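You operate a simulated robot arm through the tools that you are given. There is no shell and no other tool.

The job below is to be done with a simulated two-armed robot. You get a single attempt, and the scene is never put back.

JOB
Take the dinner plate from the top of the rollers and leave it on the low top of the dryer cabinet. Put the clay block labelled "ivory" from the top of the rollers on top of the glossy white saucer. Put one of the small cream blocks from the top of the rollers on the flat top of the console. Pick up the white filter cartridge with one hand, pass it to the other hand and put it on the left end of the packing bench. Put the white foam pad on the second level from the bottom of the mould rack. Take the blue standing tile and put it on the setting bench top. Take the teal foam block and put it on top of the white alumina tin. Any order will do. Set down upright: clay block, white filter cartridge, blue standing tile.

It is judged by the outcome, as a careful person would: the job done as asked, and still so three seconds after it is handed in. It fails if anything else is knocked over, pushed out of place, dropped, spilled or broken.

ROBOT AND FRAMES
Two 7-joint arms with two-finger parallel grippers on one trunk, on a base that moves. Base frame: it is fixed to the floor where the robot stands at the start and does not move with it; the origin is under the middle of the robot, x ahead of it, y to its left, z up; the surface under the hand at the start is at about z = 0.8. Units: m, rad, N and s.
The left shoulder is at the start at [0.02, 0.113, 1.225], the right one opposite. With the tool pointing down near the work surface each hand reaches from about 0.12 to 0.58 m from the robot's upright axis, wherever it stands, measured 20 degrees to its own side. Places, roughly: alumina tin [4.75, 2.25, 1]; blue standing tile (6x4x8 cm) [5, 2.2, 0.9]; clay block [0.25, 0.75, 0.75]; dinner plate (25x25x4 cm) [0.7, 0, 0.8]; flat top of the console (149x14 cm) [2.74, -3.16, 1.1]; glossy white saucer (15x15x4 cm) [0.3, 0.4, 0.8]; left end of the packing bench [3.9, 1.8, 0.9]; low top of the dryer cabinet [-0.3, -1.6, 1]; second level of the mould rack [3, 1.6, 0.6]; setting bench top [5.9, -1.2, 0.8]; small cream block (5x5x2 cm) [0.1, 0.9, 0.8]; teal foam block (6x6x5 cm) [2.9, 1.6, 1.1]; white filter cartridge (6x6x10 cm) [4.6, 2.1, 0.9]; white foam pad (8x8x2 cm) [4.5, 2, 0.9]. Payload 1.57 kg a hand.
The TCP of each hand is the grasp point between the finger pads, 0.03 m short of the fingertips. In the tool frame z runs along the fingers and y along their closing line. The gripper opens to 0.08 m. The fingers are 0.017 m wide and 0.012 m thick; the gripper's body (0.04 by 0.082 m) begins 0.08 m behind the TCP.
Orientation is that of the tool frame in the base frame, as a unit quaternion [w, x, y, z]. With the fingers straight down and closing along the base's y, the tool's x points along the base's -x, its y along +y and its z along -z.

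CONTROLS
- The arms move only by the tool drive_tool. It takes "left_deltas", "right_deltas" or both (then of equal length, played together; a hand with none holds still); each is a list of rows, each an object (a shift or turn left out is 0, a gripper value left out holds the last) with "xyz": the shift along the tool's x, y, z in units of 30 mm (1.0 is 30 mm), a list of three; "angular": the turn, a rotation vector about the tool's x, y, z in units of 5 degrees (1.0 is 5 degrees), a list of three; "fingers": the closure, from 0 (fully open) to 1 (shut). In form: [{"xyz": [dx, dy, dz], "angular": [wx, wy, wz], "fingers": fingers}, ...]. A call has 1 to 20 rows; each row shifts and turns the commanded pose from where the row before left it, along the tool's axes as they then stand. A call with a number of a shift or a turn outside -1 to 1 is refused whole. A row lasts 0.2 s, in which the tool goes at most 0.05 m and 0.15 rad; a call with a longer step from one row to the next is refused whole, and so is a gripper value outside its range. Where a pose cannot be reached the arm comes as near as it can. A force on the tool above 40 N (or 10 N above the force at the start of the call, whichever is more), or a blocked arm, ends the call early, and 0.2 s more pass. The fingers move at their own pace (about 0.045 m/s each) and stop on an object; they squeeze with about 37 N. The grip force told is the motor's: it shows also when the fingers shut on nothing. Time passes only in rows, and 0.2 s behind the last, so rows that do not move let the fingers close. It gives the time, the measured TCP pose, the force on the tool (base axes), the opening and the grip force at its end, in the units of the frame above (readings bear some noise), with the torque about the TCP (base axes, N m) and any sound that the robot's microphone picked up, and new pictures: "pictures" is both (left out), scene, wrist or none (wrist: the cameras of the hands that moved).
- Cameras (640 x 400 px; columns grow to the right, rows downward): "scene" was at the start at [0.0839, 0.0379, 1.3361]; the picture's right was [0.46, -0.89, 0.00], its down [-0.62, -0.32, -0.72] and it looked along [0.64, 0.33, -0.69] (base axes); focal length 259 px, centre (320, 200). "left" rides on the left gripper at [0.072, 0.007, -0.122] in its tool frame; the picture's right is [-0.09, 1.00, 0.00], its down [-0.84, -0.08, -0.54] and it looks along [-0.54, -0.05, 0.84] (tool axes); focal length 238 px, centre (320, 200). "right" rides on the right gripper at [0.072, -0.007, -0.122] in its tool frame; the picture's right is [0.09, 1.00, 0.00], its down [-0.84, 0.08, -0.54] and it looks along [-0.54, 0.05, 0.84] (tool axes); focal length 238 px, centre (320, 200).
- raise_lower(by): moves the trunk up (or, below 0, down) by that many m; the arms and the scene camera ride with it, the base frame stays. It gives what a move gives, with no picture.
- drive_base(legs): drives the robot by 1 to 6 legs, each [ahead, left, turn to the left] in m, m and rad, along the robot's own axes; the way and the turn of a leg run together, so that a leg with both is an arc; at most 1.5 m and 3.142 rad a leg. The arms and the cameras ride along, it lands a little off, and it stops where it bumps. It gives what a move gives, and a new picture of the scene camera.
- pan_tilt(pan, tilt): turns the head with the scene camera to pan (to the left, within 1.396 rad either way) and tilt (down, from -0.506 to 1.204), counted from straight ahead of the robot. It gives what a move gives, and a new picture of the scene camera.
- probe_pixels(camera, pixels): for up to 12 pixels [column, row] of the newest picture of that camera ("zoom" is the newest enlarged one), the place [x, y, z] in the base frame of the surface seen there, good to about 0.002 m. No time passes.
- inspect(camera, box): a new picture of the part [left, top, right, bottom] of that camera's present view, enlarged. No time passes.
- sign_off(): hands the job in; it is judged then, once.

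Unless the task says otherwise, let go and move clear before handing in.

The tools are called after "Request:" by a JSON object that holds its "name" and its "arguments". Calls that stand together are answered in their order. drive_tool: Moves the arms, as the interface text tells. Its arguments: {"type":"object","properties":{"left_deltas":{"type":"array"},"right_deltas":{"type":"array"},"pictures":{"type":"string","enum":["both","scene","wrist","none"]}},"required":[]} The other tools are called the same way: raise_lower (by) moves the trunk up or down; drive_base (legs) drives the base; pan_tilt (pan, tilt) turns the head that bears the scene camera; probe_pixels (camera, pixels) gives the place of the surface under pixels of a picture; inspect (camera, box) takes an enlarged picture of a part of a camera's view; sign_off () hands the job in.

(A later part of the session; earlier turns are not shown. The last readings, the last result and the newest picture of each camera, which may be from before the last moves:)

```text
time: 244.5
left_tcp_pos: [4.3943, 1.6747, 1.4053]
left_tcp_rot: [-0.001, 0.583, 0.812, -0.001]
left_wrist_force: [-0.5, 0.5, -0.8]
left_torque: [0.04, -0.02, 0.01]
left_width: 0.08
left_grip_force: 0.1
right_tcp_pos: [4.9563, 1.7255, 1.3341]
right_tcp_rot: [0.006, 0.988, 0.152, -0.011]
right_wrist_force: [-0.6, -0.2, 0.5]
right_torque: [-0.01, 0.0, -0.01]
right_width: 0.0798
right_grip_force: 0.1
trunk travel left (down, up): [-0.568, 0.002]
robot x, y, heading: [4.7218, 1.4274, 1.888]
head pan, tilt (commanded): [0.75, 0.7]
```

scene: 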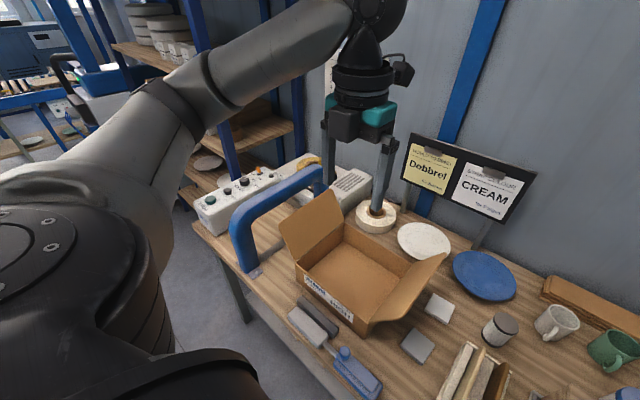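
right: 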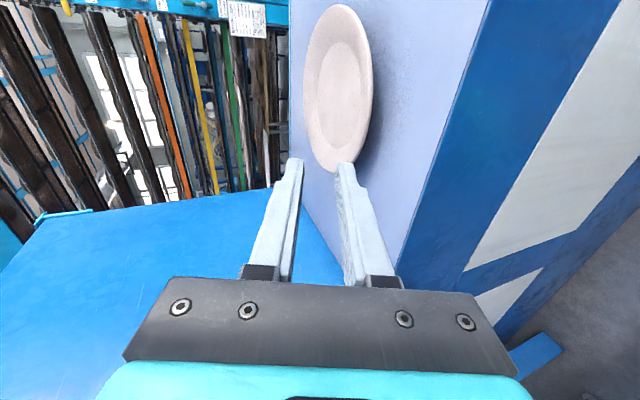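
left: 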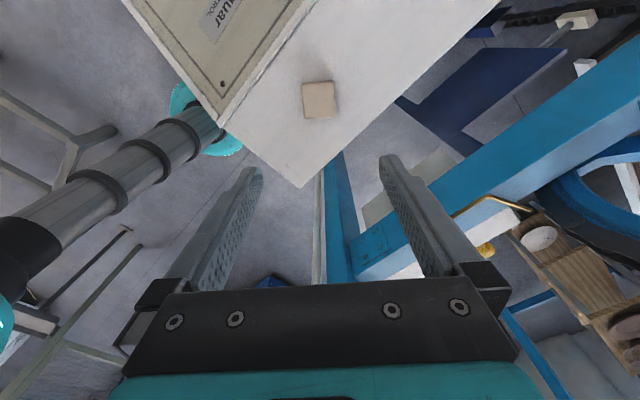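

The left wrist reaches the rolled pose, good for the teal block later. For the cartridge hand-over I want the left hand back in its plain pose; first retract it off the bench, then unroll it.

Request:
{"name": "drive_tool", "arguments": {"left_deltas": [{"xyz": [-0.85, 0, 0]}, {"xyz": [-0.85, 0, 0]}, {"xyz": [-0.85, 0, 0]}, {"xyz": [-0.85, 0, 0]}, {"xyz": [-0.85, 0, 0]}, {"xyz": [-0.85, 0, 0]}], "pictures": "none"}}

Request:
{"name": "drive_tool", "arguments": {"left_deltas": [{"angular": [0, 0, -1]}, {"angular": [0, 0, -1]}, {"angular": [0, 0, -1]}, {"angular": [0, 0, -1]}, {"angular": [0, 0, -1]}, {"angular": [0, 0, -1]}, {"angular": [0, 0, -1]}, {"angular": [0, 0, -1]}, {"angular": [0, 0, -1]}, {"angular": [0, 0, -1]}, {"angular": [0, 0, -1]}, {"angular": [0, 0, -1]}, {"angular": [0, 0, -1]}, {"angular": [0, 0, -1]}, {"angular": [0, 0, -1]}, {"angular": [0, 0, -1]}, {"angular": [0, 0, -1]}, {"angular": [0, 0, -1]}], "pictures": "none"}}

Request:
{"name": "drive_tool", "arguments": {"left_deltas": [{"angular": [0, 0, -1]}, {"angular": [0, 0, -1]}, {"angular": [0, 0, -1]}, {"angular": [0, 0, -1]}, {"angular": [0, 0, -1]}, {"angular": [0, 0, -1]}, {"angular": [0, 0, -1]}, {"angular": [0, 0, -1]}, {"angular": [0, 0, -1]}, {"angular": [0, 0, -1]}, {"angular": [0, 0, -1]}, {"angular": [0, 0, -1]}, {"angular": [0, 0, -1]}, {"angular": [0, 0, -1]}, {"angular": [0, 0, -1]}, {"angular": [0, 0, -1]}, {"angular": [0, 0, -1]}, {"angular": [0, 0, -1]}], "pictures": "none"}}

Request:
{"name": "raise_lower", "arguments": {"by": -0.22}}

Request:
{"name": "pan_tilt", "arguments": {"pan": -0.1, "tilt": 0.75}}

```text
time: 245.9
left_tcp_pos: [4.4278, 1.5486, 1.4218]
left_tcp_rot: [0.001, 0.582, 0.813, -0.001]
left_wrist_force: [-0.4, 0.2, 0.1]
left_torque: [0.0, 0.0, 0.01]
left_width: 0.0799
left_grip_force: 0.1
left hand out of reach, approached as far as the arm can: row 5, 6
right_tcp_pos: [4.9562, 1.7252, 1.3336]
right_tcp_rot: [0.007, 0.988, 0.152, -0.011]
right_wrist_force: [0.0, 0.6, -0.4]
right_torque: [-0.01, 0.01, 0.01]
right_width: 0.0801
right_grip_force: 0.1
trunk travel left (down, up): [-0.568, 0.002]
robot x, y, heading: [4.7239, 1.4335, 1.883]
head pan, tilt (commanded): [0.75, 0.7]
```

```text
time: 249.7
left_tcp_pos: [4.4281, 1.5512, 1.4219]
left_tcp_rot: [0.001, -0.165, 0.986, 0.0]
left_wrist_force: [0.2, -0.4, -0.1]
left_torque: [0.01, -0.01, 0.02]
left_width: 0.0802
left_grip_force: 0.1
right_tcp_pos: [4.9543, 1.7253, 1.3326]
right_tcp_rot: [0.008, 0.988, 0.151, -0.011]
right_wrist_force: [-0.2, 0.1, 0.0]
right_torque: [0.01, -0.03, 0.01]
right_width: 0.0799
right_grip_force: 0.0
trunk travel left (down, up): [-0.568, 0.002]
robot x, y, heading: [4.7231, 1.4301, 1.885]
head pan, tilt (commanded): [0.75, 0.7]
```

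```text
time: 253.5
left_tcp_pos: [4.4267, 1.5493, 1.4211]
left_tcp_rot: [0.0, 0.814, -0.581, 0.001]
left_wrist_force: [-0.4, -0.1, -0.7]
left_torque: [0.03, 0.0, -0.05]
left_width: 0.0798
left_grip_force: 0.1
right_tcp_pos: [4.9558, 1.7273, 1.3329]
right_tcp_rot: [0.007, 0.988, 0.152, -0.011]
right_wrist_force: [-0.4, -0.4, -0.4]
right_torque: [0.02, -0.03, -0.01]
right_width: 0.0799
right_grip_force: 0.0
trunk travel left (down, up): [-0.568, 0.002]
robot x, y, heading: [4.7245, 1.4298, 1.88]
head pan, tilt (commanded): [0.75, 0.7]
```

```text
time: 255.9
left_tcp_pos: [4.4267, 1.5507, 1.2008]
left_tcp_rot: [0.001, 0.813, -0.582, 0.0]
left_wrist_force: [-0.4, -0.3, 0.6]
left_torque: [-0.01, -0.05, -0.03]
left_width: 0.0799
left_grip_force: 0.1
right_tcp_pos: [4.9552, 1.7264, 1.1135]
right_tcp_rot: [0.007, 0.988, 0.152, -0.012]
right_wrist_force: [-0.6, -0.9, 0.1]
right_torque: [0.02, -0.03, -0.02]
right_width: 0.0798
right_grip_force: 0.0
trunk travel left (down, up): [-0.348, 0.222]
robot x, y, heading: [4.7191, 1.4304, 1.885]
head pan, tilt (commanded): [0.75, 0.7]
```

```text
time: 257.0
left_tcp_pos: [4.4283, 1.5511, 1.2018]
left_tcp_rot: [0.002, 0.813, -0.582, 0.0]
left_wrist_force: [0.3, 0.5, -0.3]
left_torque: [0.0, 0.02, -0.03]
left_width: 0.08
left_grip_force: 0.1
right_tcp_pos: [4.9548, 1.7256, 1.1125]
right_tcp_rot: [0.007, 0.988, 0.151, -0.012]
right_wrist_force: [-0.1, 0.4, -0.6]
right_torque: [-0.01, 0.01, -0.03]
right_width: 0.0798
right_grip_force: 0.1
trunk travel left (down, up): [-0.348, 0.222]
robot x, y, heading: [4.7253, 1.4306, 1.885]
head pan, tilt (commanded): [-0.099, 0.75]
```

scene: 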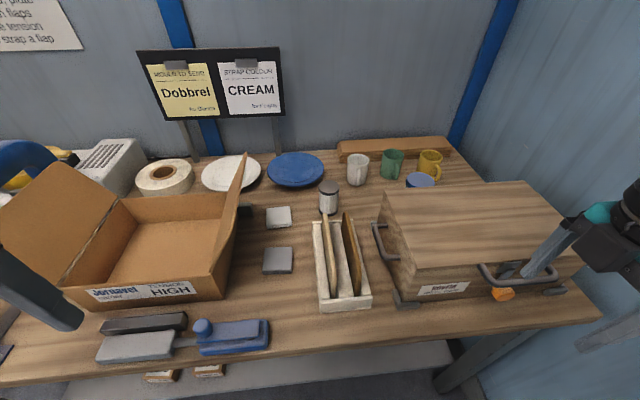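

The left hand is back in its plain pose and the trunk lowered. I'll check how close I can bring the base by probing the bench's lower shelf edge.

Request:
{"name": "probe_pixels", "arguments": {"camera": "scene", "pixels": [[300, 360], [420, 345], [440, 365], [300, 380], [180, 385], [470, 370], [330, 330], [560, 310]]}}

Request:
{"name": "inspect", "arguments": {"camera": "left", "box": [0, 0, 640, 400]}}

```text
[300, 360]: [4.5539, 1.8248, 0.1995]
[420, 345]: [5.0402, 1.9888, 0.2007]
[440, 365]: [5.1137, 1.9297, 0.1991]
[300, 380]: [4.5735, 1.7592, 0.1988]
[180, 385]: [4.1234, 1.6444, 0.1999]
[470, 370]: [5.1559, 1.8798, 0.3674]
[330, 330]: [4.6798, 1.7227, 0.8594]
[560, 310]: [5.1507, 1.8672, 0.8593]
```

```text
1.00 times, centred on (320, 200) of left (not enlarged: the box is as wide or as high as the picture)
```

zoom: 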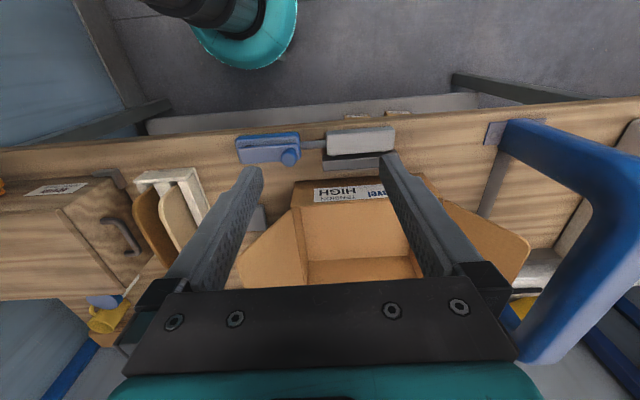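

Request:
{"name": "probe_pixels", "arguments": {"camera": "zoom", "pixels": [[300, 112], [400, 100], [250, 115], [300, 125], [240, 60], [300, 20], [290, 45]]}}

```text
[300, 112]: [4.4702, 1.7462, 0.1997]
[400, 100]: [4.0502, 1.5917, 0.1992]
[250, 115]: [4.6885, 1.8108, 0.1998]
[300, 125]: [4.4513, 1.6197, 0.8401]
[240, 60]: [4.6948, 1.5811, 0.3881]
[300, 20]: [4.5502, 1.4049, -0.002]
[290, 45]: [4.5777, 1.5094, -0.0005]
```

The lower shelf is recessed to v≈0.335, so I can come 10 cm closer. I'll do that and then bring the right hand over the cartridge.

Request:
{"name": "drive_base", "arguments": {"legs": [[0.1, 0, -0.015]]}}

```text
time: 258.2
left_tcp_pos: [4.3981, 1.6507, 1.2005]
left_tcp_rot: [0.002, 0.809, -0.588, 0.001]
left_wrist_force: [-0.1, -0.5, -0.6]
left_torque: [-0.01, -0.02, -0.02]
left_width: 0.0801
left_grip_force: 0.1
right_tcp_pos: [4.9285, 1.8187, 1.1131]
right_tcp_rot: [0.006, 0.989, 0.144, -0.012]
right_wrist_force: [0.0, 0.9, -0.3]
right_torque: [-0.01, -0.03, 0.03]
right_width: 0.08
right_grip_force: 0.0
trunk travel left (down, up): [-0.348, 0.222]
robot x, y, heading: [4.6919, 1.5223, 1.868]
head pan, tilt (commanded): [-0.099, 0.75]
```

scene: 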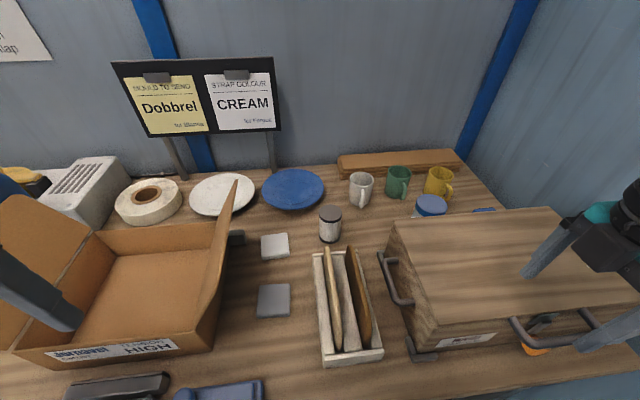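

Good view now of the cartridge at (330,223). Zooming for its exact centre and label.

Request:
{"name": "inspect", "arguments": {"camera": "scene", "box": [290, 180, 380, 260]}}

```text
5.00 times, centred on (335, 220) of scene
```

zoom: 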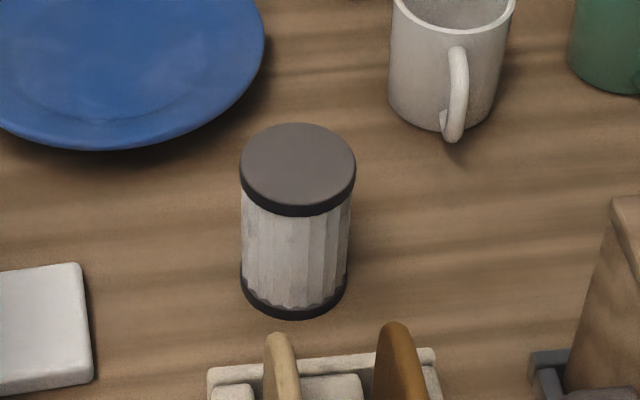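

Request:
{"name": "probe_pixels", "arguments": {"camera": "zoom", "pixels": [[298, 128], [298, 205], [244, 168], [352, 168], [298, 166], [295, 240], [293, 300], [245, 240], [350, 240], [250, 130], [400, 110], [320, 355]]}}

```text
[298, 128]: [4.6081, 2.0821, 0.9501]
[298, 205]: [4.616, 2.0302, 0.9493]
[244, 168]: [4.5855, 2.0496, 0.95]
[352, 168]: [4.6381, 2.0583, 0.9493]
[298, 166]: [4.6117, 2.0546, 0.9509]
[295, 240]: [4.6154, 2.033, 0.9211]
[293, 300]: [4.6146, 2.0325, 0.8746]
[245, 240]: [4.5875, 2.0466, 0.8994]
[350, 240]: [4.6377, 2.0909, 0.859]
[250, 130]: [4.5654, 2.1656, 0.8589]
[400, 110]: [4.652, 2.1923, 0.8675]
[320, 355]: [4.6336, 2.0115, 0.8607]
```

The cartridge's axis is at (4.612,2.0555), 55 mm wide, top 0.9505. I'll bring the right hand (closing front-to-back) over it.

Request:
{"name": "drive_tool", "arguments": {"right_deltas": [{"xyz": [-0.653, -0.881, 0]}, {"xyz": [-0.653, -0.881, 0]}, {"xyz": [-0.653, -0.881, 0]}, {"xyz": [-0.653, -0.881, 0]}, {"xyz": [-0.653, -0.881, 0]}, {"xyz": [-0.653, -0.881, 0]}, {"xyz": [-0.653, -0.881, 0]}, {"xyz": [-0.653, -0.881, 0]}, {"xyz": [-0.653, -0.881, 0]}, {"xyz": [-0.653, -0.881, 0]}, {"xyz": [-0.653, -0.881, 0]}, {"xyz": [-0.653, -0.881, 0]}, {}]}}

```text
time: 261.0
left_tcp_pos: [4.4006, 1.6498, 1.2006]
left_tcp_rot: [0.001, 0.809, -0.588, 0.0]
left_wrist_force: [0.0, -0.1, 0.3]
left_torque: [0.01, -0.01, 0.03]
left_width: 0.0802
left_grip_force: 0.0
right_tcp_pos: [4.6128, 2.0538, 1.1148]
right_tcp_rot: [0.007, 0.989, 0.146, -0.011]
right_wrist_force: [1.0, 0.1, -0.1]
right_torque: [0.01, 0.01, -0.02]
right_width: 0.0801
right_grip_force: 0.1
trunk travel left (down, up): [-0.348, 0.222]
robot x, y, heading: [4.6966, 1.5262, 1.867]
head pan, tilt (commanded): [-0.099, 0.75]
```

scene: 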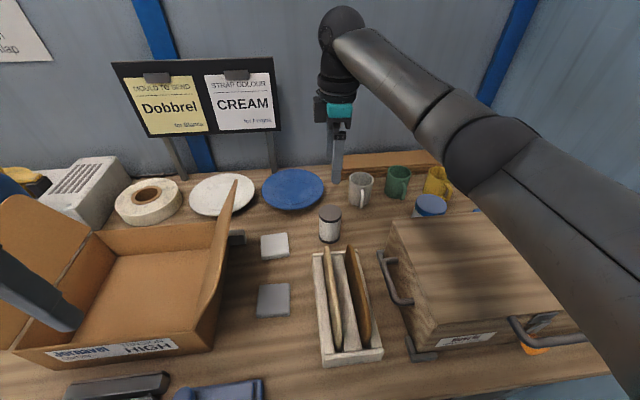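
right: 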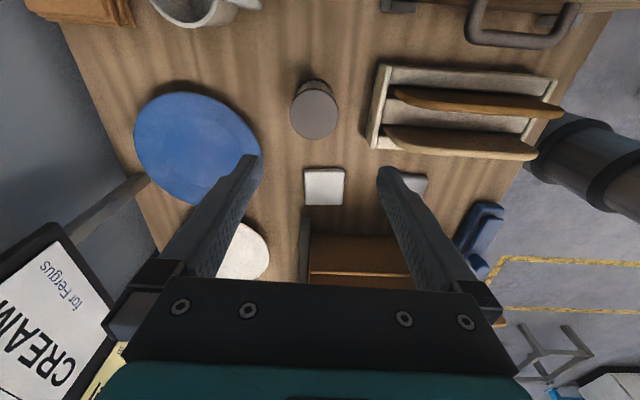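

The cap appears at (314,108), a touch off because the tool leans ~1.5°. I'll straighten it and descend to just above the cap.

Request:
{"name": "drive_tool", "arguments": {"right_deltas": [{"angular": [0.12, 0.27, 0]}, {"xyz": [0, -0.06, 0.7]}, {"xyz": [0, 0, 0.7]}, {"xyz": [0, 0, 0.7]}, {"xyz": [0, 0, 0.7]}, {}]}}

```text
time: 262.4
left_tcp_pos: [4.3991, 1.6506, 1.2015]
left_tcp_rot: [0.001, 0.809, -0.587, -0.001]
left_wrist_force: [0.0, 0.2, -0.4]
left_torque: [0.01, 0.01, 0.03]
left_width: 0.08
left_grip_force: 0.2
right_tcp_pos: [4.6119, 2.0559, 1.0313]
right_tcp_rot: [0.001, 0.989, 0.145, -0.001]
right_wrist_force: [0.2, -0.5, -0.5]
right_torque: [0.01, -0.01, -0.01]
right_width: 0.0798
right_grip_force: 0.0
trunk travel left (down, up): [-0.348, 0.222]
robot x, y, heading: [4.6943, 1.5236, 1.87]
head pan, tilt (commanded): [-0.099, 0.75]
```

scene: 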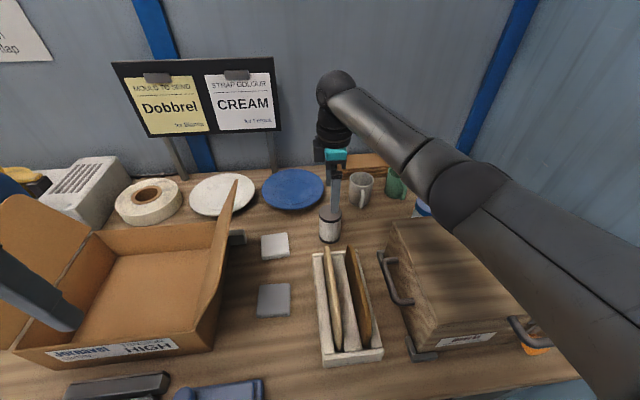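
right: 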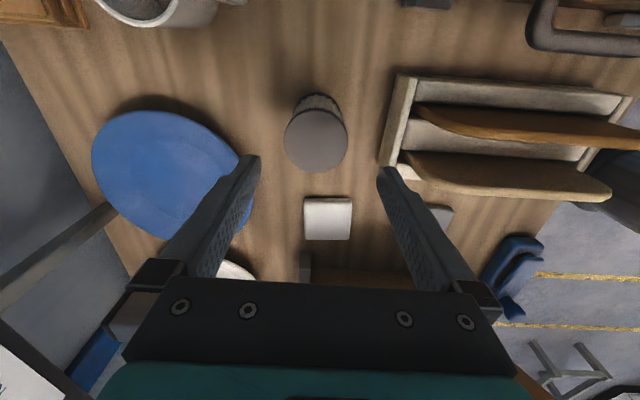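

Aligned: cap centre at (316,140) where the axis should be (320,145). Descending the last 8.5 cm and closing.

Request:
{"name": "drive_tool", "arguments": {"right_deltas": [{"xyz": [0.05, 0, 0.8]}, {"xyz": [0, 0, 0.8]}, {"xyz": [0, 0, 0.7]}, {"xyz": [0, 0, 0.5]}, {}], "pictures": "wrist"}}

```text
time: 263.6
left_tcp_pos: [4.3993, 1.6495, 1.2009]
left_tcp_rot: [0.002, 0.809, -0.588, 0.0]
left_wrist_force: [-1.0, -0.6, -1.1]
left_torque: [-0.02, -0.02, -0.04]
left_width: 0.0799
left_grip_force: 0.1
right_tcp_pos: [4.6146, 2.0551, 0.9486]
right_tcp_rot: [0.001, 0.989, 0.145, -0.001]
right_wrist_force: [-0.5, 0.7, 0.4]
right_torque: [0.0, 0.02, 0.0]
right_width: 0.0801
right_grip_force: 0.1
trunk travel left (down, up): [-0.348, 0.222]
robot x, y, heading: [4.6896, 1.5229, 1.869]
head pan, tilt (commanded): [-0.099, 0.75]
```

right: 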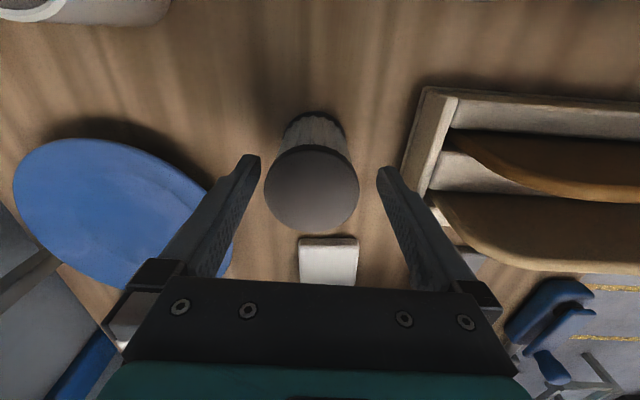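

The cap sits centred between the fingers, no contact. Closing, then lifting.

Request:
{"name": "drive_tool", "arguments": {"right_deltas": [{"fingers": 1}, {"fingers": 1}, {"fingers": 1}, {"fingers": 1}, {"fingers": 1}, {"xyz": [0, 0, -0.4]}, {"xyz": [0, 0, -0.7]}, {"xyz": [0, 0, -0.9]}, {"xyz": [0, 0, -0.9]}, {"xyz": [0, 0, -0.9]}, {"xyz": [0, 0, -0.9]}, {"xyz": [0, 0, -0.9]}, {"xyz": [0, 0, -0.9]}, {"xyz": [0, 0, -0.9]}]}}

```text
time: 266.6
left_tcp_pos: [4.3992, 1.6498, 1.2008]
left_tcp_rot: [0.001, 0.809, -0.588, -0.001]
left_wrist_force: [-0.2, 0.1, 0.0]
left_torque: [0.03, -0.01, 0.0]
left_width: 0.0799
left_grip_force: 0.1
right_tcp_pos: [4.6145, 2.0547, 1.1692]
right_tcp_rot: [0.0, 0.989, 0.145, 0.0]
right_wrist_force: [-0.2, -0.4, -1.7]
right_torque: [0.0, 0.0, -0.02]
right_width: 0.0562
right_grip_force: 36.9
trunk travel left (down, up): [-0.348, 0.222]
robot x, y, heading: [4.6958, 1.5247, 1.868]
head pan, tilt (commanded): [-0.099, 0.75]
```

scene: 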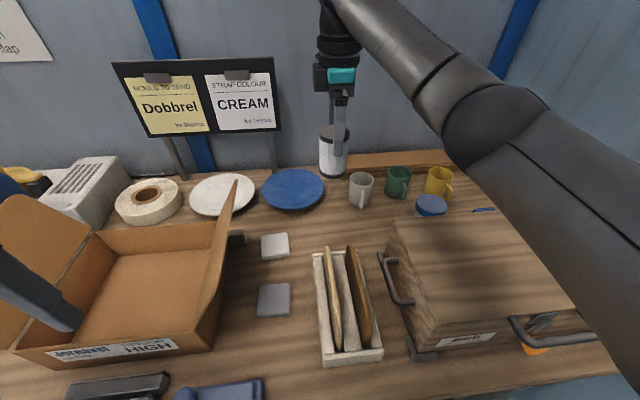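
right: 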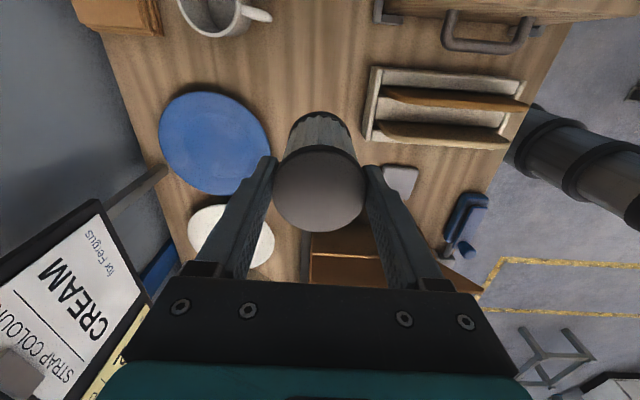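

The cartridge is in the right hand (56 mm, 37 N). Before the hand-over I'll probe the right forearm's course to plan a clear approach for the left hand.

Request:
{"name": "probe_pixels", "arguments": {"camera": "scene", "pixels": [[340, 30], [400, 30], [440, 80], [480, 130], [540, 180], [600, 240], [335, 110], [330, 80]]}}

```text
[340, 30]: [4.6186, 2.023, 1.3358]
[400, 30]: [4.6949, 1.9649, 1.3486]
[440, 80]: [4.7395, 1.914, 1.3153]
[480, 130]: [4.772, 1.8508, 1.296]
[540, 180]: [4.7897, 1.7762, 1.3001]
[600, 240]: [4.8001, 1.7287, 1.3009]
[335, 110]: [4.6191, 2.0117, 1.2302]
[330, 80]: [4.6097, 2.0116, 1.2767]
```

The forearm runs ~0.15 m right of my centreline, so a hand-over slightly left of centre, in free space, works best. I'll back 0.4 m off the bench first.

Request:
{"name": "drive_base", "arguments": {"legs": [[-0.4, 0, 0]]}}

```text
time: 269.1
left_tcp_pos: [4.5181, 1.2626, 1.1997]
left_tcp_rot: [0.001, 0.809, -0.587, 0.001]
left_wrist_force: [-0.3, 0.1, -0.1]
left_torque: [0.0, 0.0, 0.02]
left_width: 0.08
left_grip_force: 0.0
right_tcp_pos: [4.7343, 1.6666, 1.1686]
right_tcp_rot: [0.0, 0.989, 0.146, -0.001]
right_wrist_force: [0.3, -0.2, -1.2]
right_torque: [0.02, 0.02, -0.01]
right_width: 0.0561
right_grip_force: 37.0
trunk travel left (down, up): [-0.348, 0.222]
robot x, y, heading: [4.8137, 1.138, 1.875]
head pan, tilt (commanded): [-0.099, 0.75]
```

scene: 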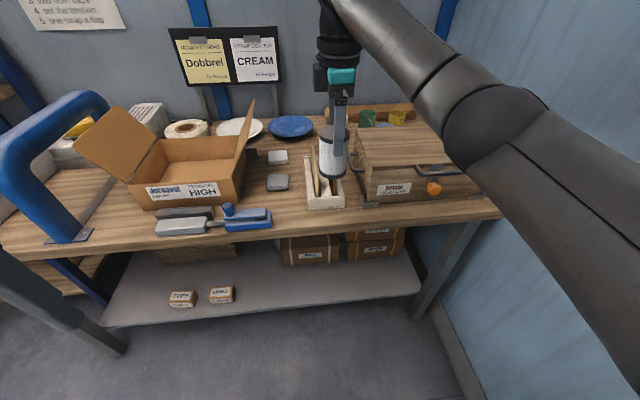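

I'll bring the cartridge to 0.40 m ahead, 0.10 m left of centre with the right hand, while the left hand stays clear.

Request:
{"name": "drive_tool", "arguments": {"right_deltas": [{"xyz": [-0.871, 0.61, 0]}, {"xyz": [-0.871, 0.61, 0]}, {"xyz": [-0.871, 0.61, 0]}, {"xyz": [-0.871, 0.61, 0]}, {"xyz": [-0.871, 0.61, 0]}, {"xyz": [-0.871, 0.61, 0]}, {"xyz": [-0.871, 0.61, 0]}, {}], "pictures": "none"}}

Request:
{"name": "drive_tool", "arguments": {"left_deltas": [{"xyz": [-0.93, 0.2, 0]}, {"xyz": [-0.93, 0.2, 0]}, {"xyz": [-0.93, 0.2, 0]}, {"xyz": [-0.93, 0.2, 0]}, {"xyz": [-0.93, 0.2, 0]}, {"angular": [0, -1, 0]}, {"angular": [0, -1, 0]}, {"angular": [0, -1, 0]}, {"angular": [0, -1, 0]}, {"angular": [0, -1, 0]}, {"angular": [0, -1, 0]}, {"angular": [0, -1, 0]}, {"angular": [0, -1, 0]}, {"angular": [0, -1, 0]}, {"angular": [0, -1, 0]}]}}

```text
time: 270.9
left_tcp_pos: [4.5201, 1.2612, 1.2008]
left_tcp_rot: [0.001, 0.809, -0.588, 0.001]
left_wrist_force: [0.7, -0.2, -0.1]
left_torque: [-0.03, 0.01, 0.01]
left_width: 0.08
left_grip_force: 0.0
right_tcp_pos: [4.5951, 1.4915, 1.1667]
right_tcp_rot: [0.0, 0.989, 0.145, 0.0]
right_wrist_force: [-0.2, -0.2, -1.4]
right_torque: [0.02, 0.0, 0.02]
right_width: 0.0564
right_grip_force: 37.0
trunk travel left (down, up): [-0.348, 0.222]
robot x, y, heading: [4.8134, 1.1394, 1.875]
head pan, tilt (commanded): [-0.099, 0.75]
```

```text
time: 274.1
left_tcp_pos: [4.4234, 1.4093, 1.2103]
left_tcp_rot: [-0.25, 0.732, -0.534, -0.342]
left_wrist_force: [-0.1, 0.2, 0.6]
left_torque: [0.0, 0.0, 0.0]
left_width: 0.0802
left_grip_force: 0.0
left hand out of reach, approached as far as the arm can: row 13, 14, 15
right_tcp_pos: [4.5958, 1.4922, 1.1666]
right_tcp_rot: [0.0, 0.989, 0.145, 0.0]
right_wrist_force: [-0.4, -0.8, -1.0]
right_torque: [0.0, 0.02, 0.0]
right_width: 0.0562
right_grip_force: 37.1
trunk travel left (down, up): [-0.348, 0.222]
robot x, y, heading: [4.8116, 1.1359, 1.87]
head pan, tilt (commanded): [-0.099, 0.75]
```

scene: 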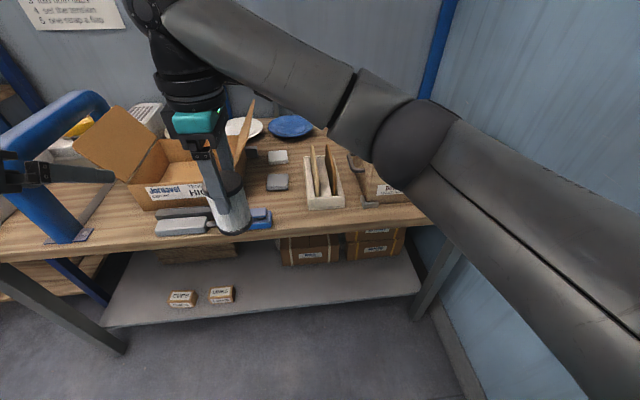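
left: 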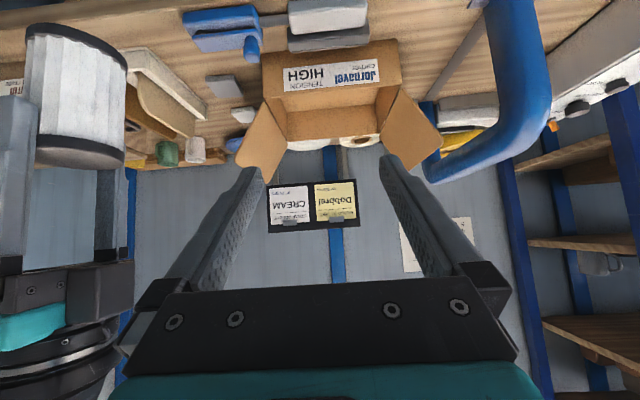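

The left hand now points forward, 40° down, but it's near its folding limit; so I'll move the cartridge 12 cm further ahead and the left hand forward too.

Request:
{"name": "drive_tool", "arguments": {"right_deltas": [{"xyz": [0, -0.8, 0]}, {"xyz": [0, -0.8, 0]}, {"xyz": [0, -0.8, 0]}, {"xyz": [0, -0.8, 0]}, {"xyz": [0, -0.8, 0]}, {}], "left_deltas": [{"xyz": [-0.3, 0, 0.5]}, {"xyz": [-0.3, 0, 0.5]}, {"xyz": [-0.3, 0, 0.4]}, {}, {}, {}], "pictures": "scene"}}

```text
time: 275.5
left_tcp_pos: [4.4068, 1.4577, 1.2042]
left_tcp_rot: [-0.247, 0.734, -0.533, -0.342]
left_wrist_force: [1.4, -0.1, -0.3]
left_torque: [-0.01, 0.0, 0.02]
left_width: 0.0796
left_grip_force: 0.2
right_tcp_pos: [4.5677, 1.583, 1.1692]
right_tcp_rot: [-0.002, 0.989, 0.146, 0.0]
right_wrist_force: [0.4, -0.4, -2.2]
right_torque: [0.02, -0.02, 0.01]
right_width: 0.056
right_grip_force: 36.8
right hand out of reach, approached as far as the arm can: row 5
trunk travel left (down, up): [-0.348, 0.222]
robot x, y, heading: [4.8116, 1.1392, 1.868]
head pan, tilt (commanded): [-0.099, 0.75]
```

scene: 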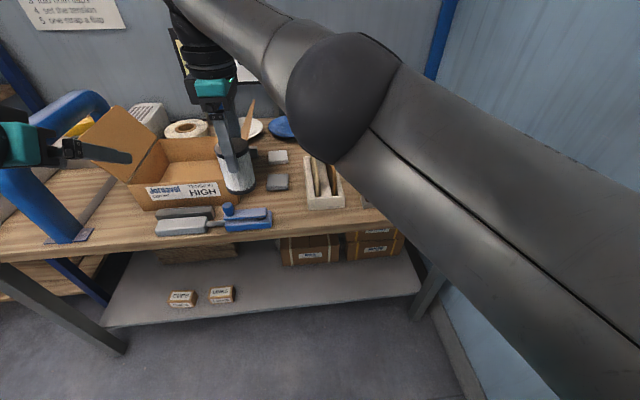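

The right arm is at its stretch limit there (ahead 0.50, left 0.10). I'll check where its forearm/elbow is before bringing the left hand in.

Request:
{"name": "probe_pixels", "arguments": {"camera": "scene", "pixels": [[230, 30], [280, 60], [340, 110], [320, 150], [380, 170], [450, 240], [210, 70], [235, 170], [60, 150]]}}

```text
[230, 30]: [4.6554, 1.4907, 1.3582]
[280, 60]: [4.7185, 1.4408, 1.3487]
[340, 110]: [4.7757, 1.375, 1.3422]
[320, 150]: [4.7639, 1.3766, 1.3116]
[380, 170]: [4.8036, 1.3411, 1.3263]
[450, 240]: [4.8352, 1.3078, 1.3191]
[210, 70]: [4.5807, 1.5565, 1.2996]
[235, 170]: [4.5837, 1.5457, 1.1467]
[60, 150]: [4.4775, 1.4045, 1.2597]
```

The right forearm passes ≥8 cm right of where the left wrist will be. Moving the left hand to the pre-grasp point behind the cartridge.

Request:
{"name": "drive_tool", "arguments": {"left_deltas": [{"xyz": [0.105, -0.798, 0]}, {"xyz": [0.105, -0.798, 0]}, {"xyz": [0.105, -0.798, 0]}, {"xyz": [0.105, -0.798, 0]}, {"xyz": [0.105, -0.798, 0]}, {"xyz": [0.105, -0.798, 0]}, {"xyz": [0.105, -0.798, 0]}, {"xyz": [0.105, -0.798, 0]}, {}]}}

```text
time: 277.5
left_tcp_pos: [4.5955, 1.4999, 1.1854]
left_tcp_rot: [-0.248, 0.733, -0.533, -0.341]
left_wrist_force: [-0.4, -0.1, 1.1]
left_torque: [-0.02, -0.04, -0.04]
left_width: 0.0802
left_grip_force: 0.2
right_tcp_pos: [4.5683, 1.5838, 1.1693]
right_tcp_rot: [0.0, 0.989, 0.145, 0.0]
right_wrist_force: [0.1, -0.4, -1.5]
right_torque: [-0.02, -0.01, -0.01]
right_width: 0.0565
right_grip_force: 37.1
trunk travel left (down, up): [-0.348, 0.222]
robot x, y, heading: [4.8107, 1.1385, 1.873]
head pan, tilt (commanded): [-0.099, 0.75]
```

scene: 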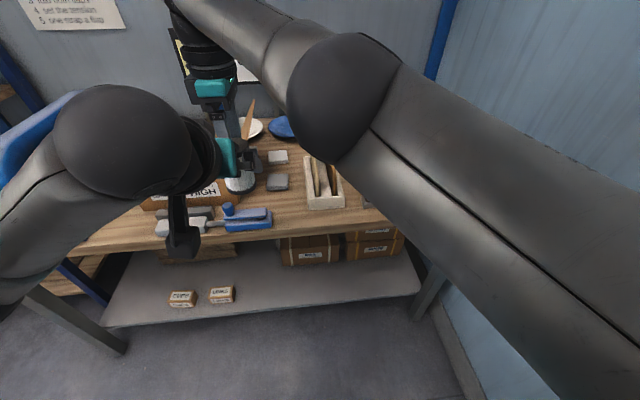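
left: 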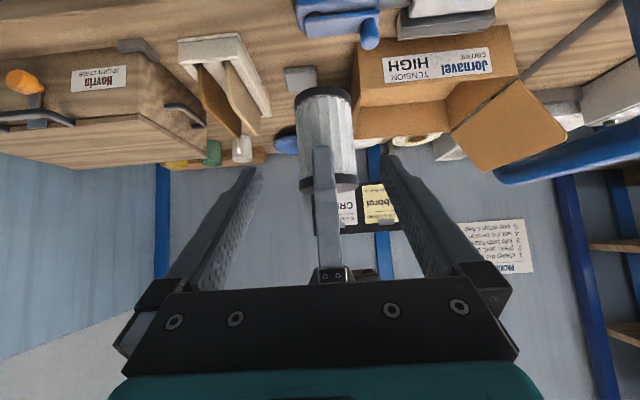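

The cartridge is centred between the left fingers' line (wrist view (325,130)), with the right hand's rear finger in the middle. Advancing 7 cm first.

Request:
{"name": "drive_tool", "arguments": {"left_deltas": [{"xyz": [-0.01, 0, 0.6]}, {"xyz": [-0.01, 0, 0.6]}, {"xyz": [0, 0, 0.6]}, {"xyz": [0, 0, 0.5]}, {}], "pictures": "wrist"}}

```text
time: 278.7
left_tcp_pos: [4.5785, 1.5514, 1.1425]
left_tcp_rot: [-0.247, 0.733, -0.533, -0.341]
left_wrist_force: [0.1, -0.1, -0.2]
left_torque: [-0.01, -0.02, 0.0]
left_width: 0.0799
left_grip_force: 0.1
right_tcp_pos: [4.5687, 1.5831, 1.1683]
right_tcp_rot: [0.0, 0.99, 0.145, 0.0]
right_wrist_force: [0.2, 0.2, -1.6]
right_torque: [0.02, 0.0, 0.0]
right_width: 0.0562
right_grip_force: 37.2
trunk travel left (down, up): [-0.348, 0.222]
robot x, y, heading: [4.8139, 1.1385, 1.87]
head pan, tilt (commanded): [-0.099, 0.75]
```

left: 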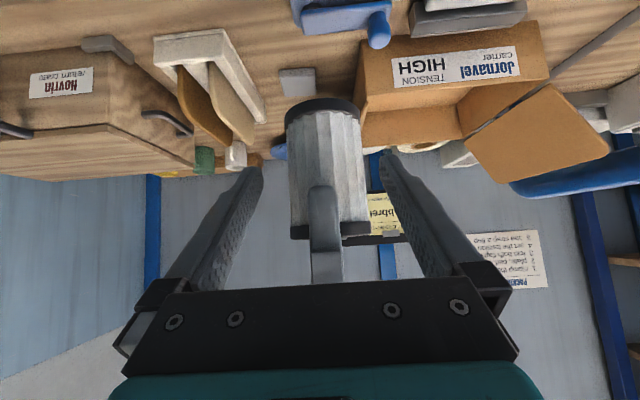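

Fingers pass cleanly on both sides. Advancing the final ~2.8 cm, then closing the left fingers.

Request:
{"name": "drive_tool", "arguments": {"left_deltas": [{"xyz": [0, 0, 0.4]}, {"xyz": [0, 0, 0.4]}, {"xyz": [0, 0, 0.13]}, {}], "pictures": "wrist"}}

Request:
{"name": "inspect", "arguments": {"camera": "scene", "box": [150, 40, 310, 260]}}

```text
time: 279.7
left_tcp_pos: [4.5712, 1.5704, 1.1232]
left_tcp_rot: [-0.247, 0.734, -0.533, -0.342]
left_wrist_force: [0.9, 0.1, 0.0]
left_torque: [0.02, -0.01, -0.01]
left_width: 0.0799
left_grip_force: 0.0
right_tcp_pos: [4.567, 1.5838, 1.1701]
right_tcp_rot: [0.0, 0.989, 0.145, 0.0]
right_wrist_force: [-0.6, 0.4, -1.1]
right_torque: [0.02, 0.02, 0.02]
right_width: 0.0561
right_grip_force: 37.1
trunk travel left (down, up): [-0.348, 0.222]
robot x, y, heading: [4.8126, 1.1394, 1.871]
head pan, tilt (commanded): [-0.099, 0.75]
```

left: 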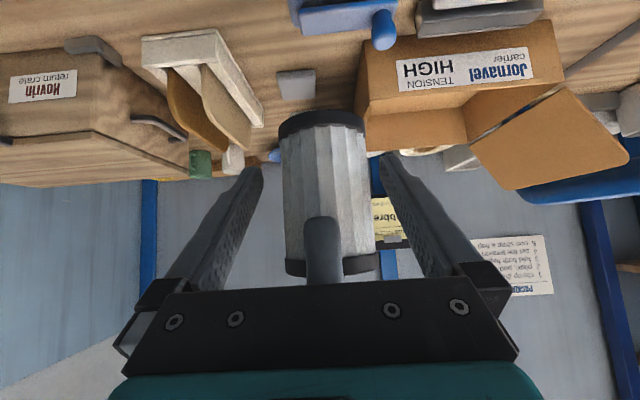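

```text
1.82 times, centred on (230, 150) of scene
```

zoom: 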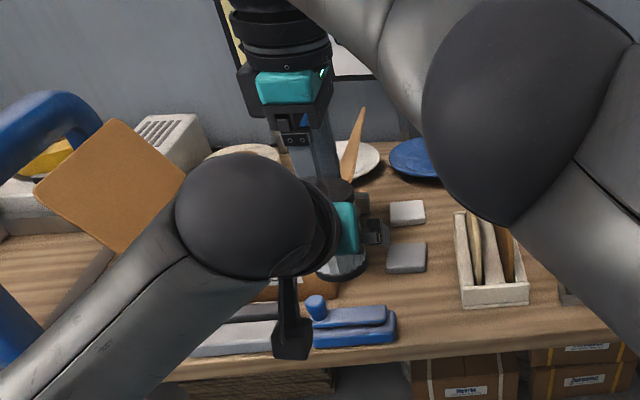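

Centred. Closing the left fingers on the cartridge body while the right still holds the top.

Request:
{"name": "drive_tool", "arguments": {"left_deltas": [{"fingers": 1}, {"fingers": 1}, {"fingers": 1}, {"fingers": 1}, {"fingers": 1}], "pictures": "wrist"}}

```text
time: 280.9
left_tcp_pos: [4.5697, 1.5708, 1.1227]
left_tcp_rot: [-0.246, 0.734, -0.532, -0.342]
left_wrist_force: [-14.7, -0.7, -2.7]
left_torque: [0.0, -0.33, 0.12]
left_width: 0.0528
left_grip_force: 36.9
right_tcp_pos: [4.5685, 1.5837, 1.1686]
right_tcp_rot: [0.0, 0.989, 0.145, 0.001]
right_wrist_force: [14.8, 0.2, 1.8]
right_torque: [-0.03, -0.36, 0.11]
right_width: 0.0562
right_grip_force: 37.3
trunk travel left (down, up): [-0.348, 0.222]
robot x, y, heading: [4.8115, 1.1399, 1.871]
head pan, tilt (commanded): [-0.099, 0.75]
```

left: 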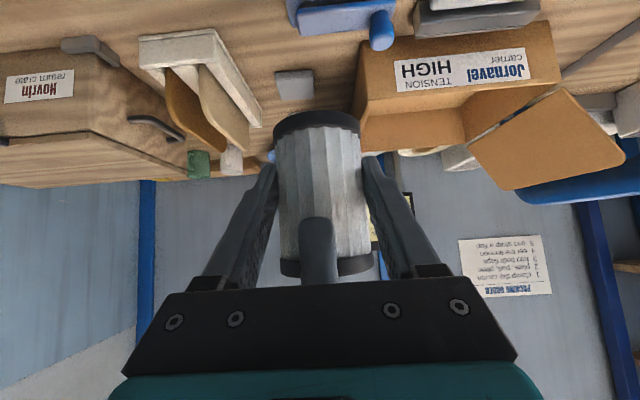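

Both hands hold it, but they pull 15 N sideways against each other. I'll ease the left hand 1.5 mm to relieve that before the right lets go.

Request:
{"name": "drive_tool", "arguments": {"left_deltas": [{"xyz": [0, 0.05, 0]}, {}], "pictures": "none"}}

```text
time: 281.5
left_tcp_pos: [4.5693, 1.5698, 1.1236]
left_tcp_rot: [-0.247, 0.734, -0.532, -0.342]
left_wrist_force: [-15.3, -0.8, -2.3]
left_torque: [-0.07, -0.44, 0.28]
left_width: 0.0527
left_grip_force: 37.0
right_tcp_pos: [4.5691, 1.5844, 1.1705]
right_tcp_rot: [0.0, 0.989, 0.146, 0.001]
right_wrist_force: [15.1, 0.8, 1.4]
right_torque: [0.03, -0.24, -0.08]
right_width: 0.0563
right_grip_force: 36.5
trunk travel left (down, up): [-0.348, 0.222]
robot x, y, heading: [4.811, 1.1369, 1.87]
head pan, tilt (commanded): [-0.099, 0.75]
```

Request:
{"name": "drive_tool", "arguments": {"left_deltas": [{"xyz": [0, 0.1, 0]}, {}], "pictures": "none"}}

```text
time: 282.1
left_tcp_pos: [4.5686, 1.5691, 1.1226]
left_tcp_rot: [-0.249, 0.732, -0.534, -0.341]
left_wrist_force: [-10.0, 0.7, -0.7]
left_torque: [-0.04, -0.06, 0.3]
left_width: 0.0524
left_grip_force: 36.6
right_tcp_pos: [4.568, 1.5835, 1.169]
right_tcp_rot: [0.001, 0.989, 0.146, -0.001]
right_wrist_force: [10.0, -0.7, 0.8]
right_torque: [0.03, -0.35, -0.1]
right_width: 0.0562
right_grip_force: 37.3
trunk travel left (down, up): [-0.348, 0.222]
robot x, y, heading: [4.8106, 1.1351, 1.871]
head pan, tilt (commanded): [-0.099, 0.75]
```

Request:
{"name": "drive_tool", "arguments": {"left_deltas": [{"xyz": [0, 0.1, 0]}, {}], "pictures": "none"}}

```text
time: 282.7
left_tcp_pos: [4.567, 1.5681, 1.1234]
left_tcp_rot: [-0.249, 0.732, -0.534, -0.341]
left_wrist_force: [0.9, 4.1, -0.2]
left_torque: [-0.15, 0.12, 0.13]
left_width: 0.0527
left_grip_force: 36.1
right_tcp_pos: [4.5669, 1.5824, 1.1689]
right_tcp_rot: [0.0, 0.989, 0.147, -0.003]
right_wrist_force: [-0.8, -3.7, -1.3]
right_torque: [0.0, -0.09, -0.12]
right_width: 0.0561
right_grip_force: 37.3
trunk travel left (down, up): [-0.348, 0.222]
robot x, y, heading: [4.8164, 1.1355, 1.869]
head pan, tilt (commanded): [-0.099, 0.75]
```

Side force is gone. Now the right hand opens just a little and rises straight up.

Request:
{"name": "drive_tool", "arguments": {"right_deltas": [{"fingers": 0.22}, {"fingers": 0.18}, {"fingers": 0.18}, {"xyz": [0, 0, -0.3]}, {"xyz": [0, 0, -0.5]}, {"xyz": [0, 0, -0.7]}, {"xyz": [0, 0, -0.7]}, {"xyz": [0, 0, -0.7]}]}}

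```text
time: 284.5
left_tcp_pos: [4.5645, 1.5674, 1.1228]
left_tcp_rot: [-0.247, 0.733, -0.533, -0.342]
left_wrist_force: [0.1, 0.4, 0.0]
left_torque: [-0.03, -0.05, -0.01]
left_width: 0.052
left_grip_force: 36.7
right_tcp_pos: [4.5788, 1.5752, 1.2411]
right_tcp_rot: [0.0, 0.989, 0.146, -0.001]
right_wrist_force: [0.1, 0.9, 0.2]
right_torque: [-0.01, 0.0, 0.02]
right_width: 0.0655
right_grip_force: 0.0
right hand out of reach, approached as far as the arm can: row 5, 6, 7, 8
trunk travel left (down, up): [-0.348, 0.222]
robot x, y, heading: [4.8101, 1.1384, 1.869]
head pan, tilt (commanded): [-0.099, 0.75]
```

scene: 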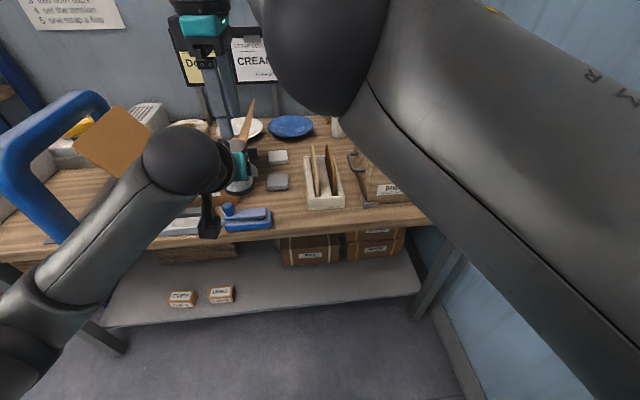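
right: 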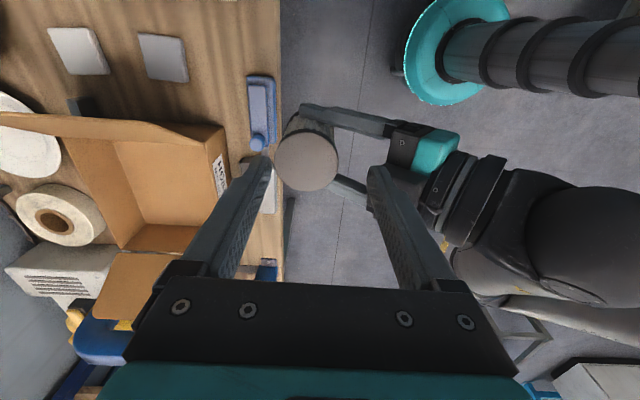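

The left hand holds the cartridge alone (52 mm, 37 N) and the right is 4 cm above it. Moving the right hand away to the right and back.

Request:
{"name": "drive_tool", "arguments": {"right_deltas": [{"xyz": [0.7, 0.1, 0]}, {"xyz": [0.9, 0.3, 0]}, {"xyz": [0.9, 0.5, 0], "fingers": 0}, {"xyz": [0.9, 0.6, 0]}, {"xyz": [0.9, 0.6, 0]}, {"xyz": [0.9, 0.6, 0]}, {"xyz": [0.9, 0.6, 0]}, {"xyz": [0.9, 0.6, 0]}, {}]}}

```text
time: 286.5
left_tcp_pos: [4.5643, 1.5679, 1.1217]
left_tcp_rot: [-0.247, 0.734, -0.533, -0.341]
left_wrist_force: [0.0, -0.1, -0.2]
left_torque: [-0.02, 0.01, -0.01]
left_width: 0.0525
left_grip_force: 37.1
right_tcp_pos: [4.8151, 1.5232, 1.2426]
right_tcp_rot: [-0.001, 0.989, 0.146, 0.001]
right_wrist_force: [0.0, 1.0, -0.4]
right_torque: [0.0, -0.01, -0.01]
right_width: 0.0799
right_grip_force: 0.1
trunk travel left (down, up): [-0.348, 0.222]
robot x, y, heading: [4.8116, 1.1371, 1.868]
head pan, tilt (commanded): [-0.099, 0.75]
```

scene: 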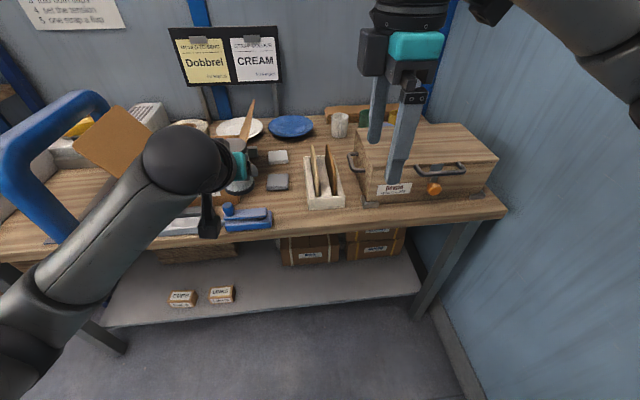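
right: 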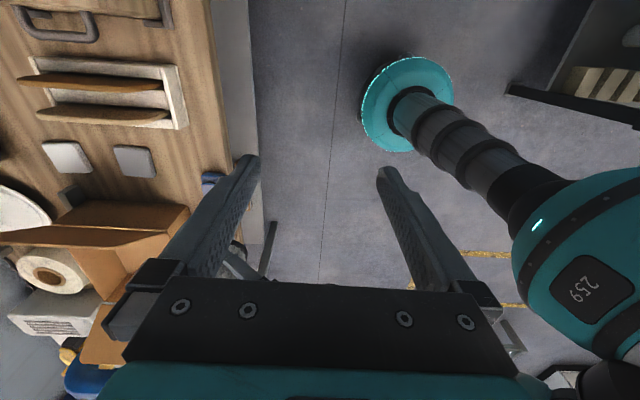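

Now I'll slide the base left about 0.6 m so the cartridge lines up with the free strip between the control box and the arch.

Request:
{"name": "drive_base", "arguments": {"legs": [[0, 0.59, 0]]}}

Request:
{"name": "pan_tilt", "arguments": {"pan": 0.25, "tilt": 0.75}}

```text
time: 289.9
left_tcp_pos: [3.9996, 1.3919, 1.1222]
left_tcp_rot: [-0.247, 0.735, -0.531, -0.342]
left_wrist_force: [0.4, 0.0, 0.1]
left_torque: [-0.02, -0.02, -0.04]
left_width: 0.0525
left_grip_force: 37.6
right_tcp_pos: [4.2496, 1.3483, 1.2427]
right_tcp_rot: [0.0, 0.989, 0.147, 0.0]
right_wrist_force: [0.7, -0.5, 0.4]
right_torque: [-0.02, -0.04, 0.0]
right_width: 0.0799
right_grip_force: 0.0
trunk travel left (down, up): [-0.348, 0.222]
robot x, y, heading: [4.2524, 0.9654, 1.876]
head pan, tilt (commanded): [-0.099, 0.75]
```

scene: 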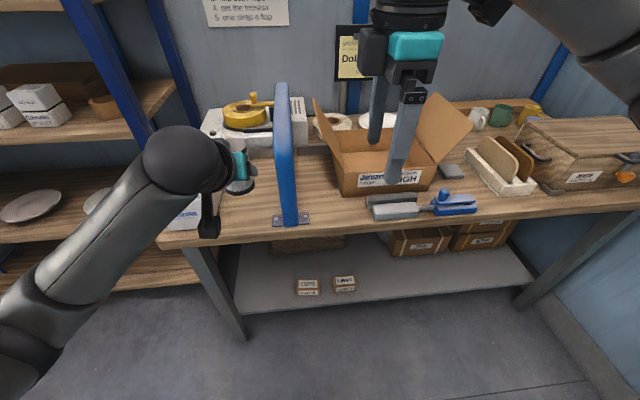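

```text
time: 290.7
left_tcp_pos: [4.0012, 1.392, 1.1235]
left_tcp_rot: [-0.247, 0.734, -0.532, -0.342]
left_wrist_force: [-0.1, 0.6, -1.3]
left_torque: [-0.02, -0.04, 0.02]
left_width: 0.0523
left_grip_force: 37.3
right_tcp_pos: [4.2501, 1.3492, 1.243]
right_tcp_rot: [0.0, 0.989, 0.147, 0.0]
right_wrist_force: [-0.3, 0.2, 1.2]
right_torque: [0.05, 0.02, -0.02]
right_width: 0.0797
right_grip_force: 0.1
trunk travel left (down, up): [-0.348, 0.222]
robot x, y, heading: [4.2516, 0.9601, 1.873]
head pan, tilt (commanded): [0.25, 0.75]
```

scene: 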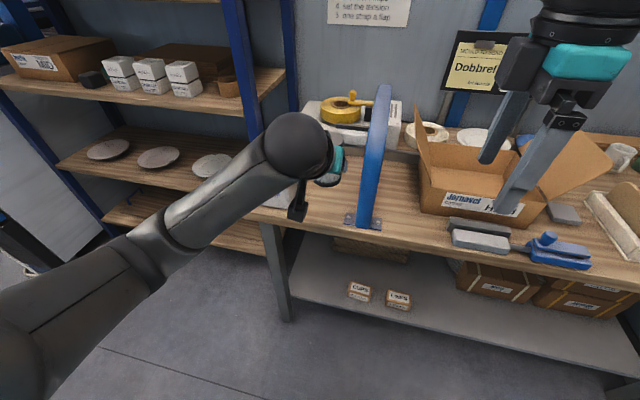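

The strip lies beyond the cartridge; I'll use the left wrist camera to see it and probe boundaries of control box and arch.

Request:
{"name": "inspect", "arguments": {"camera": "left", "box": [0, 0, 640, 400]}}

```text
1.00 times, centred on (320, 200) of left (not enlarged: the box is as wide or as high as the picture)
```

zoom: 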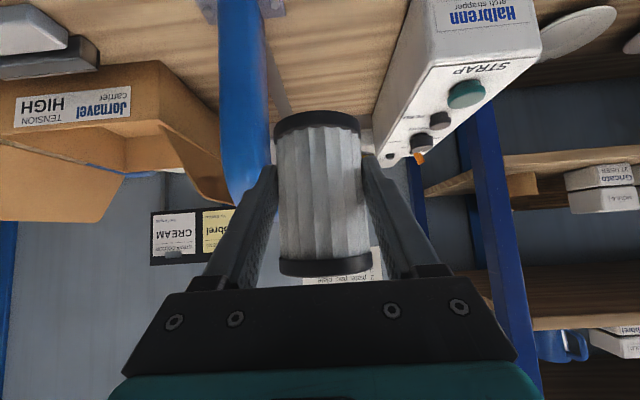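

Request:
{"name": "probe_pixels", "arguments": {"camera": "zoom", "pixels": [[330, 60], [290, 60], [275, 40], [255, 40], [400, 40], [395, 75], [385, 110], [300, 95], [370, 95], [420, 60], [350, 20], [385, 150]]}}

```text
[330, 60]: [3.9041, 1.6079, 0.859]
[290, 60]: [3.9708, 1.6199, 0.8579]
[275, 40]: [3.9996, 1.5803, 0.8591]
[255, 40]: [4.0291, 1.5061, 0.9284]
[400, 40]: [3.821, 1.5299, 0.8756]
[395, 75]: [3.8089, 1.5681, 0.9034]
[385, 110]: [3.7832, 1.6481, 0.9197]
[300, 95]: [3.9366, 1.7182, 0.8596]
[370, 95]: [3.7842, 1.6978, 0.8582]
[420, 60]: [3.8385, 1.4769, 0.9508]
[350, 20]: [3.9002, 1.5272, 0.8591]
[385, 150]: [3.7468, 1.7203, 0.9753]
```

The strip is free from the box's side (u≈4.10) to the arch (u≈4.27). I'll set the cartridge at about (3.885,1.61): shift the base 5 cm left and 23 cm ahead.

Request:
{"name": "drive_base", "arguments": {"legs": [[0, 0.048, 0], [0.23, 0, 0]]}}

Request:
{"name": "inspect", "arguments": {"camera": "left", "box": [0, 0, 640, 400]}}

```text
time: 292.9
left_tcp_pos: [3.8846, 1.6002, 1.123]
left_tcp_rot: [-0.247, 0.734, -0.532, -0.342]
left_wrist_force: [-1.3, 0.6, -0.4]
left_torque: [-0.02, 0.0, 0.01]
left_width: 0.0525
left_grip_force: 37.3
right_tcp_pos: [4.1345, 1.5564, 1.2426]
right_tcp_rot: [0.0, 0.989, 0.147, 0.0]
right_wrist_force: [0.4, 0.3, -0.2]
right_torque: [-0.02, -0.03, 0.0]
right_width: 0.0803
right_grip_force: 0.0
trunk travel left (down, up): [-0.348, 0.222]
robot x, y, heading: [4.1373, 1.1701, 1.875]
head pan, tilt (commanded): [0.25, 0.75]
```

scene: 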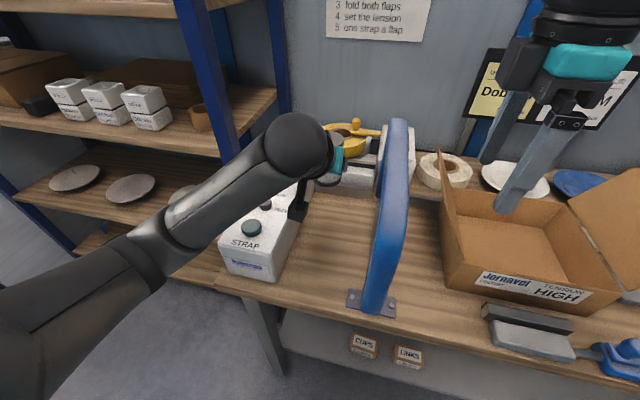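

```text
1.00 times, centred on (320, 200) of left (not enlarged: the box is as wide or as high as the picture)
```

zoom: 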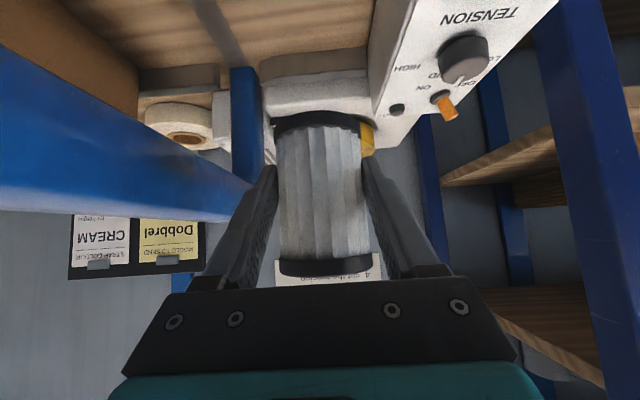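

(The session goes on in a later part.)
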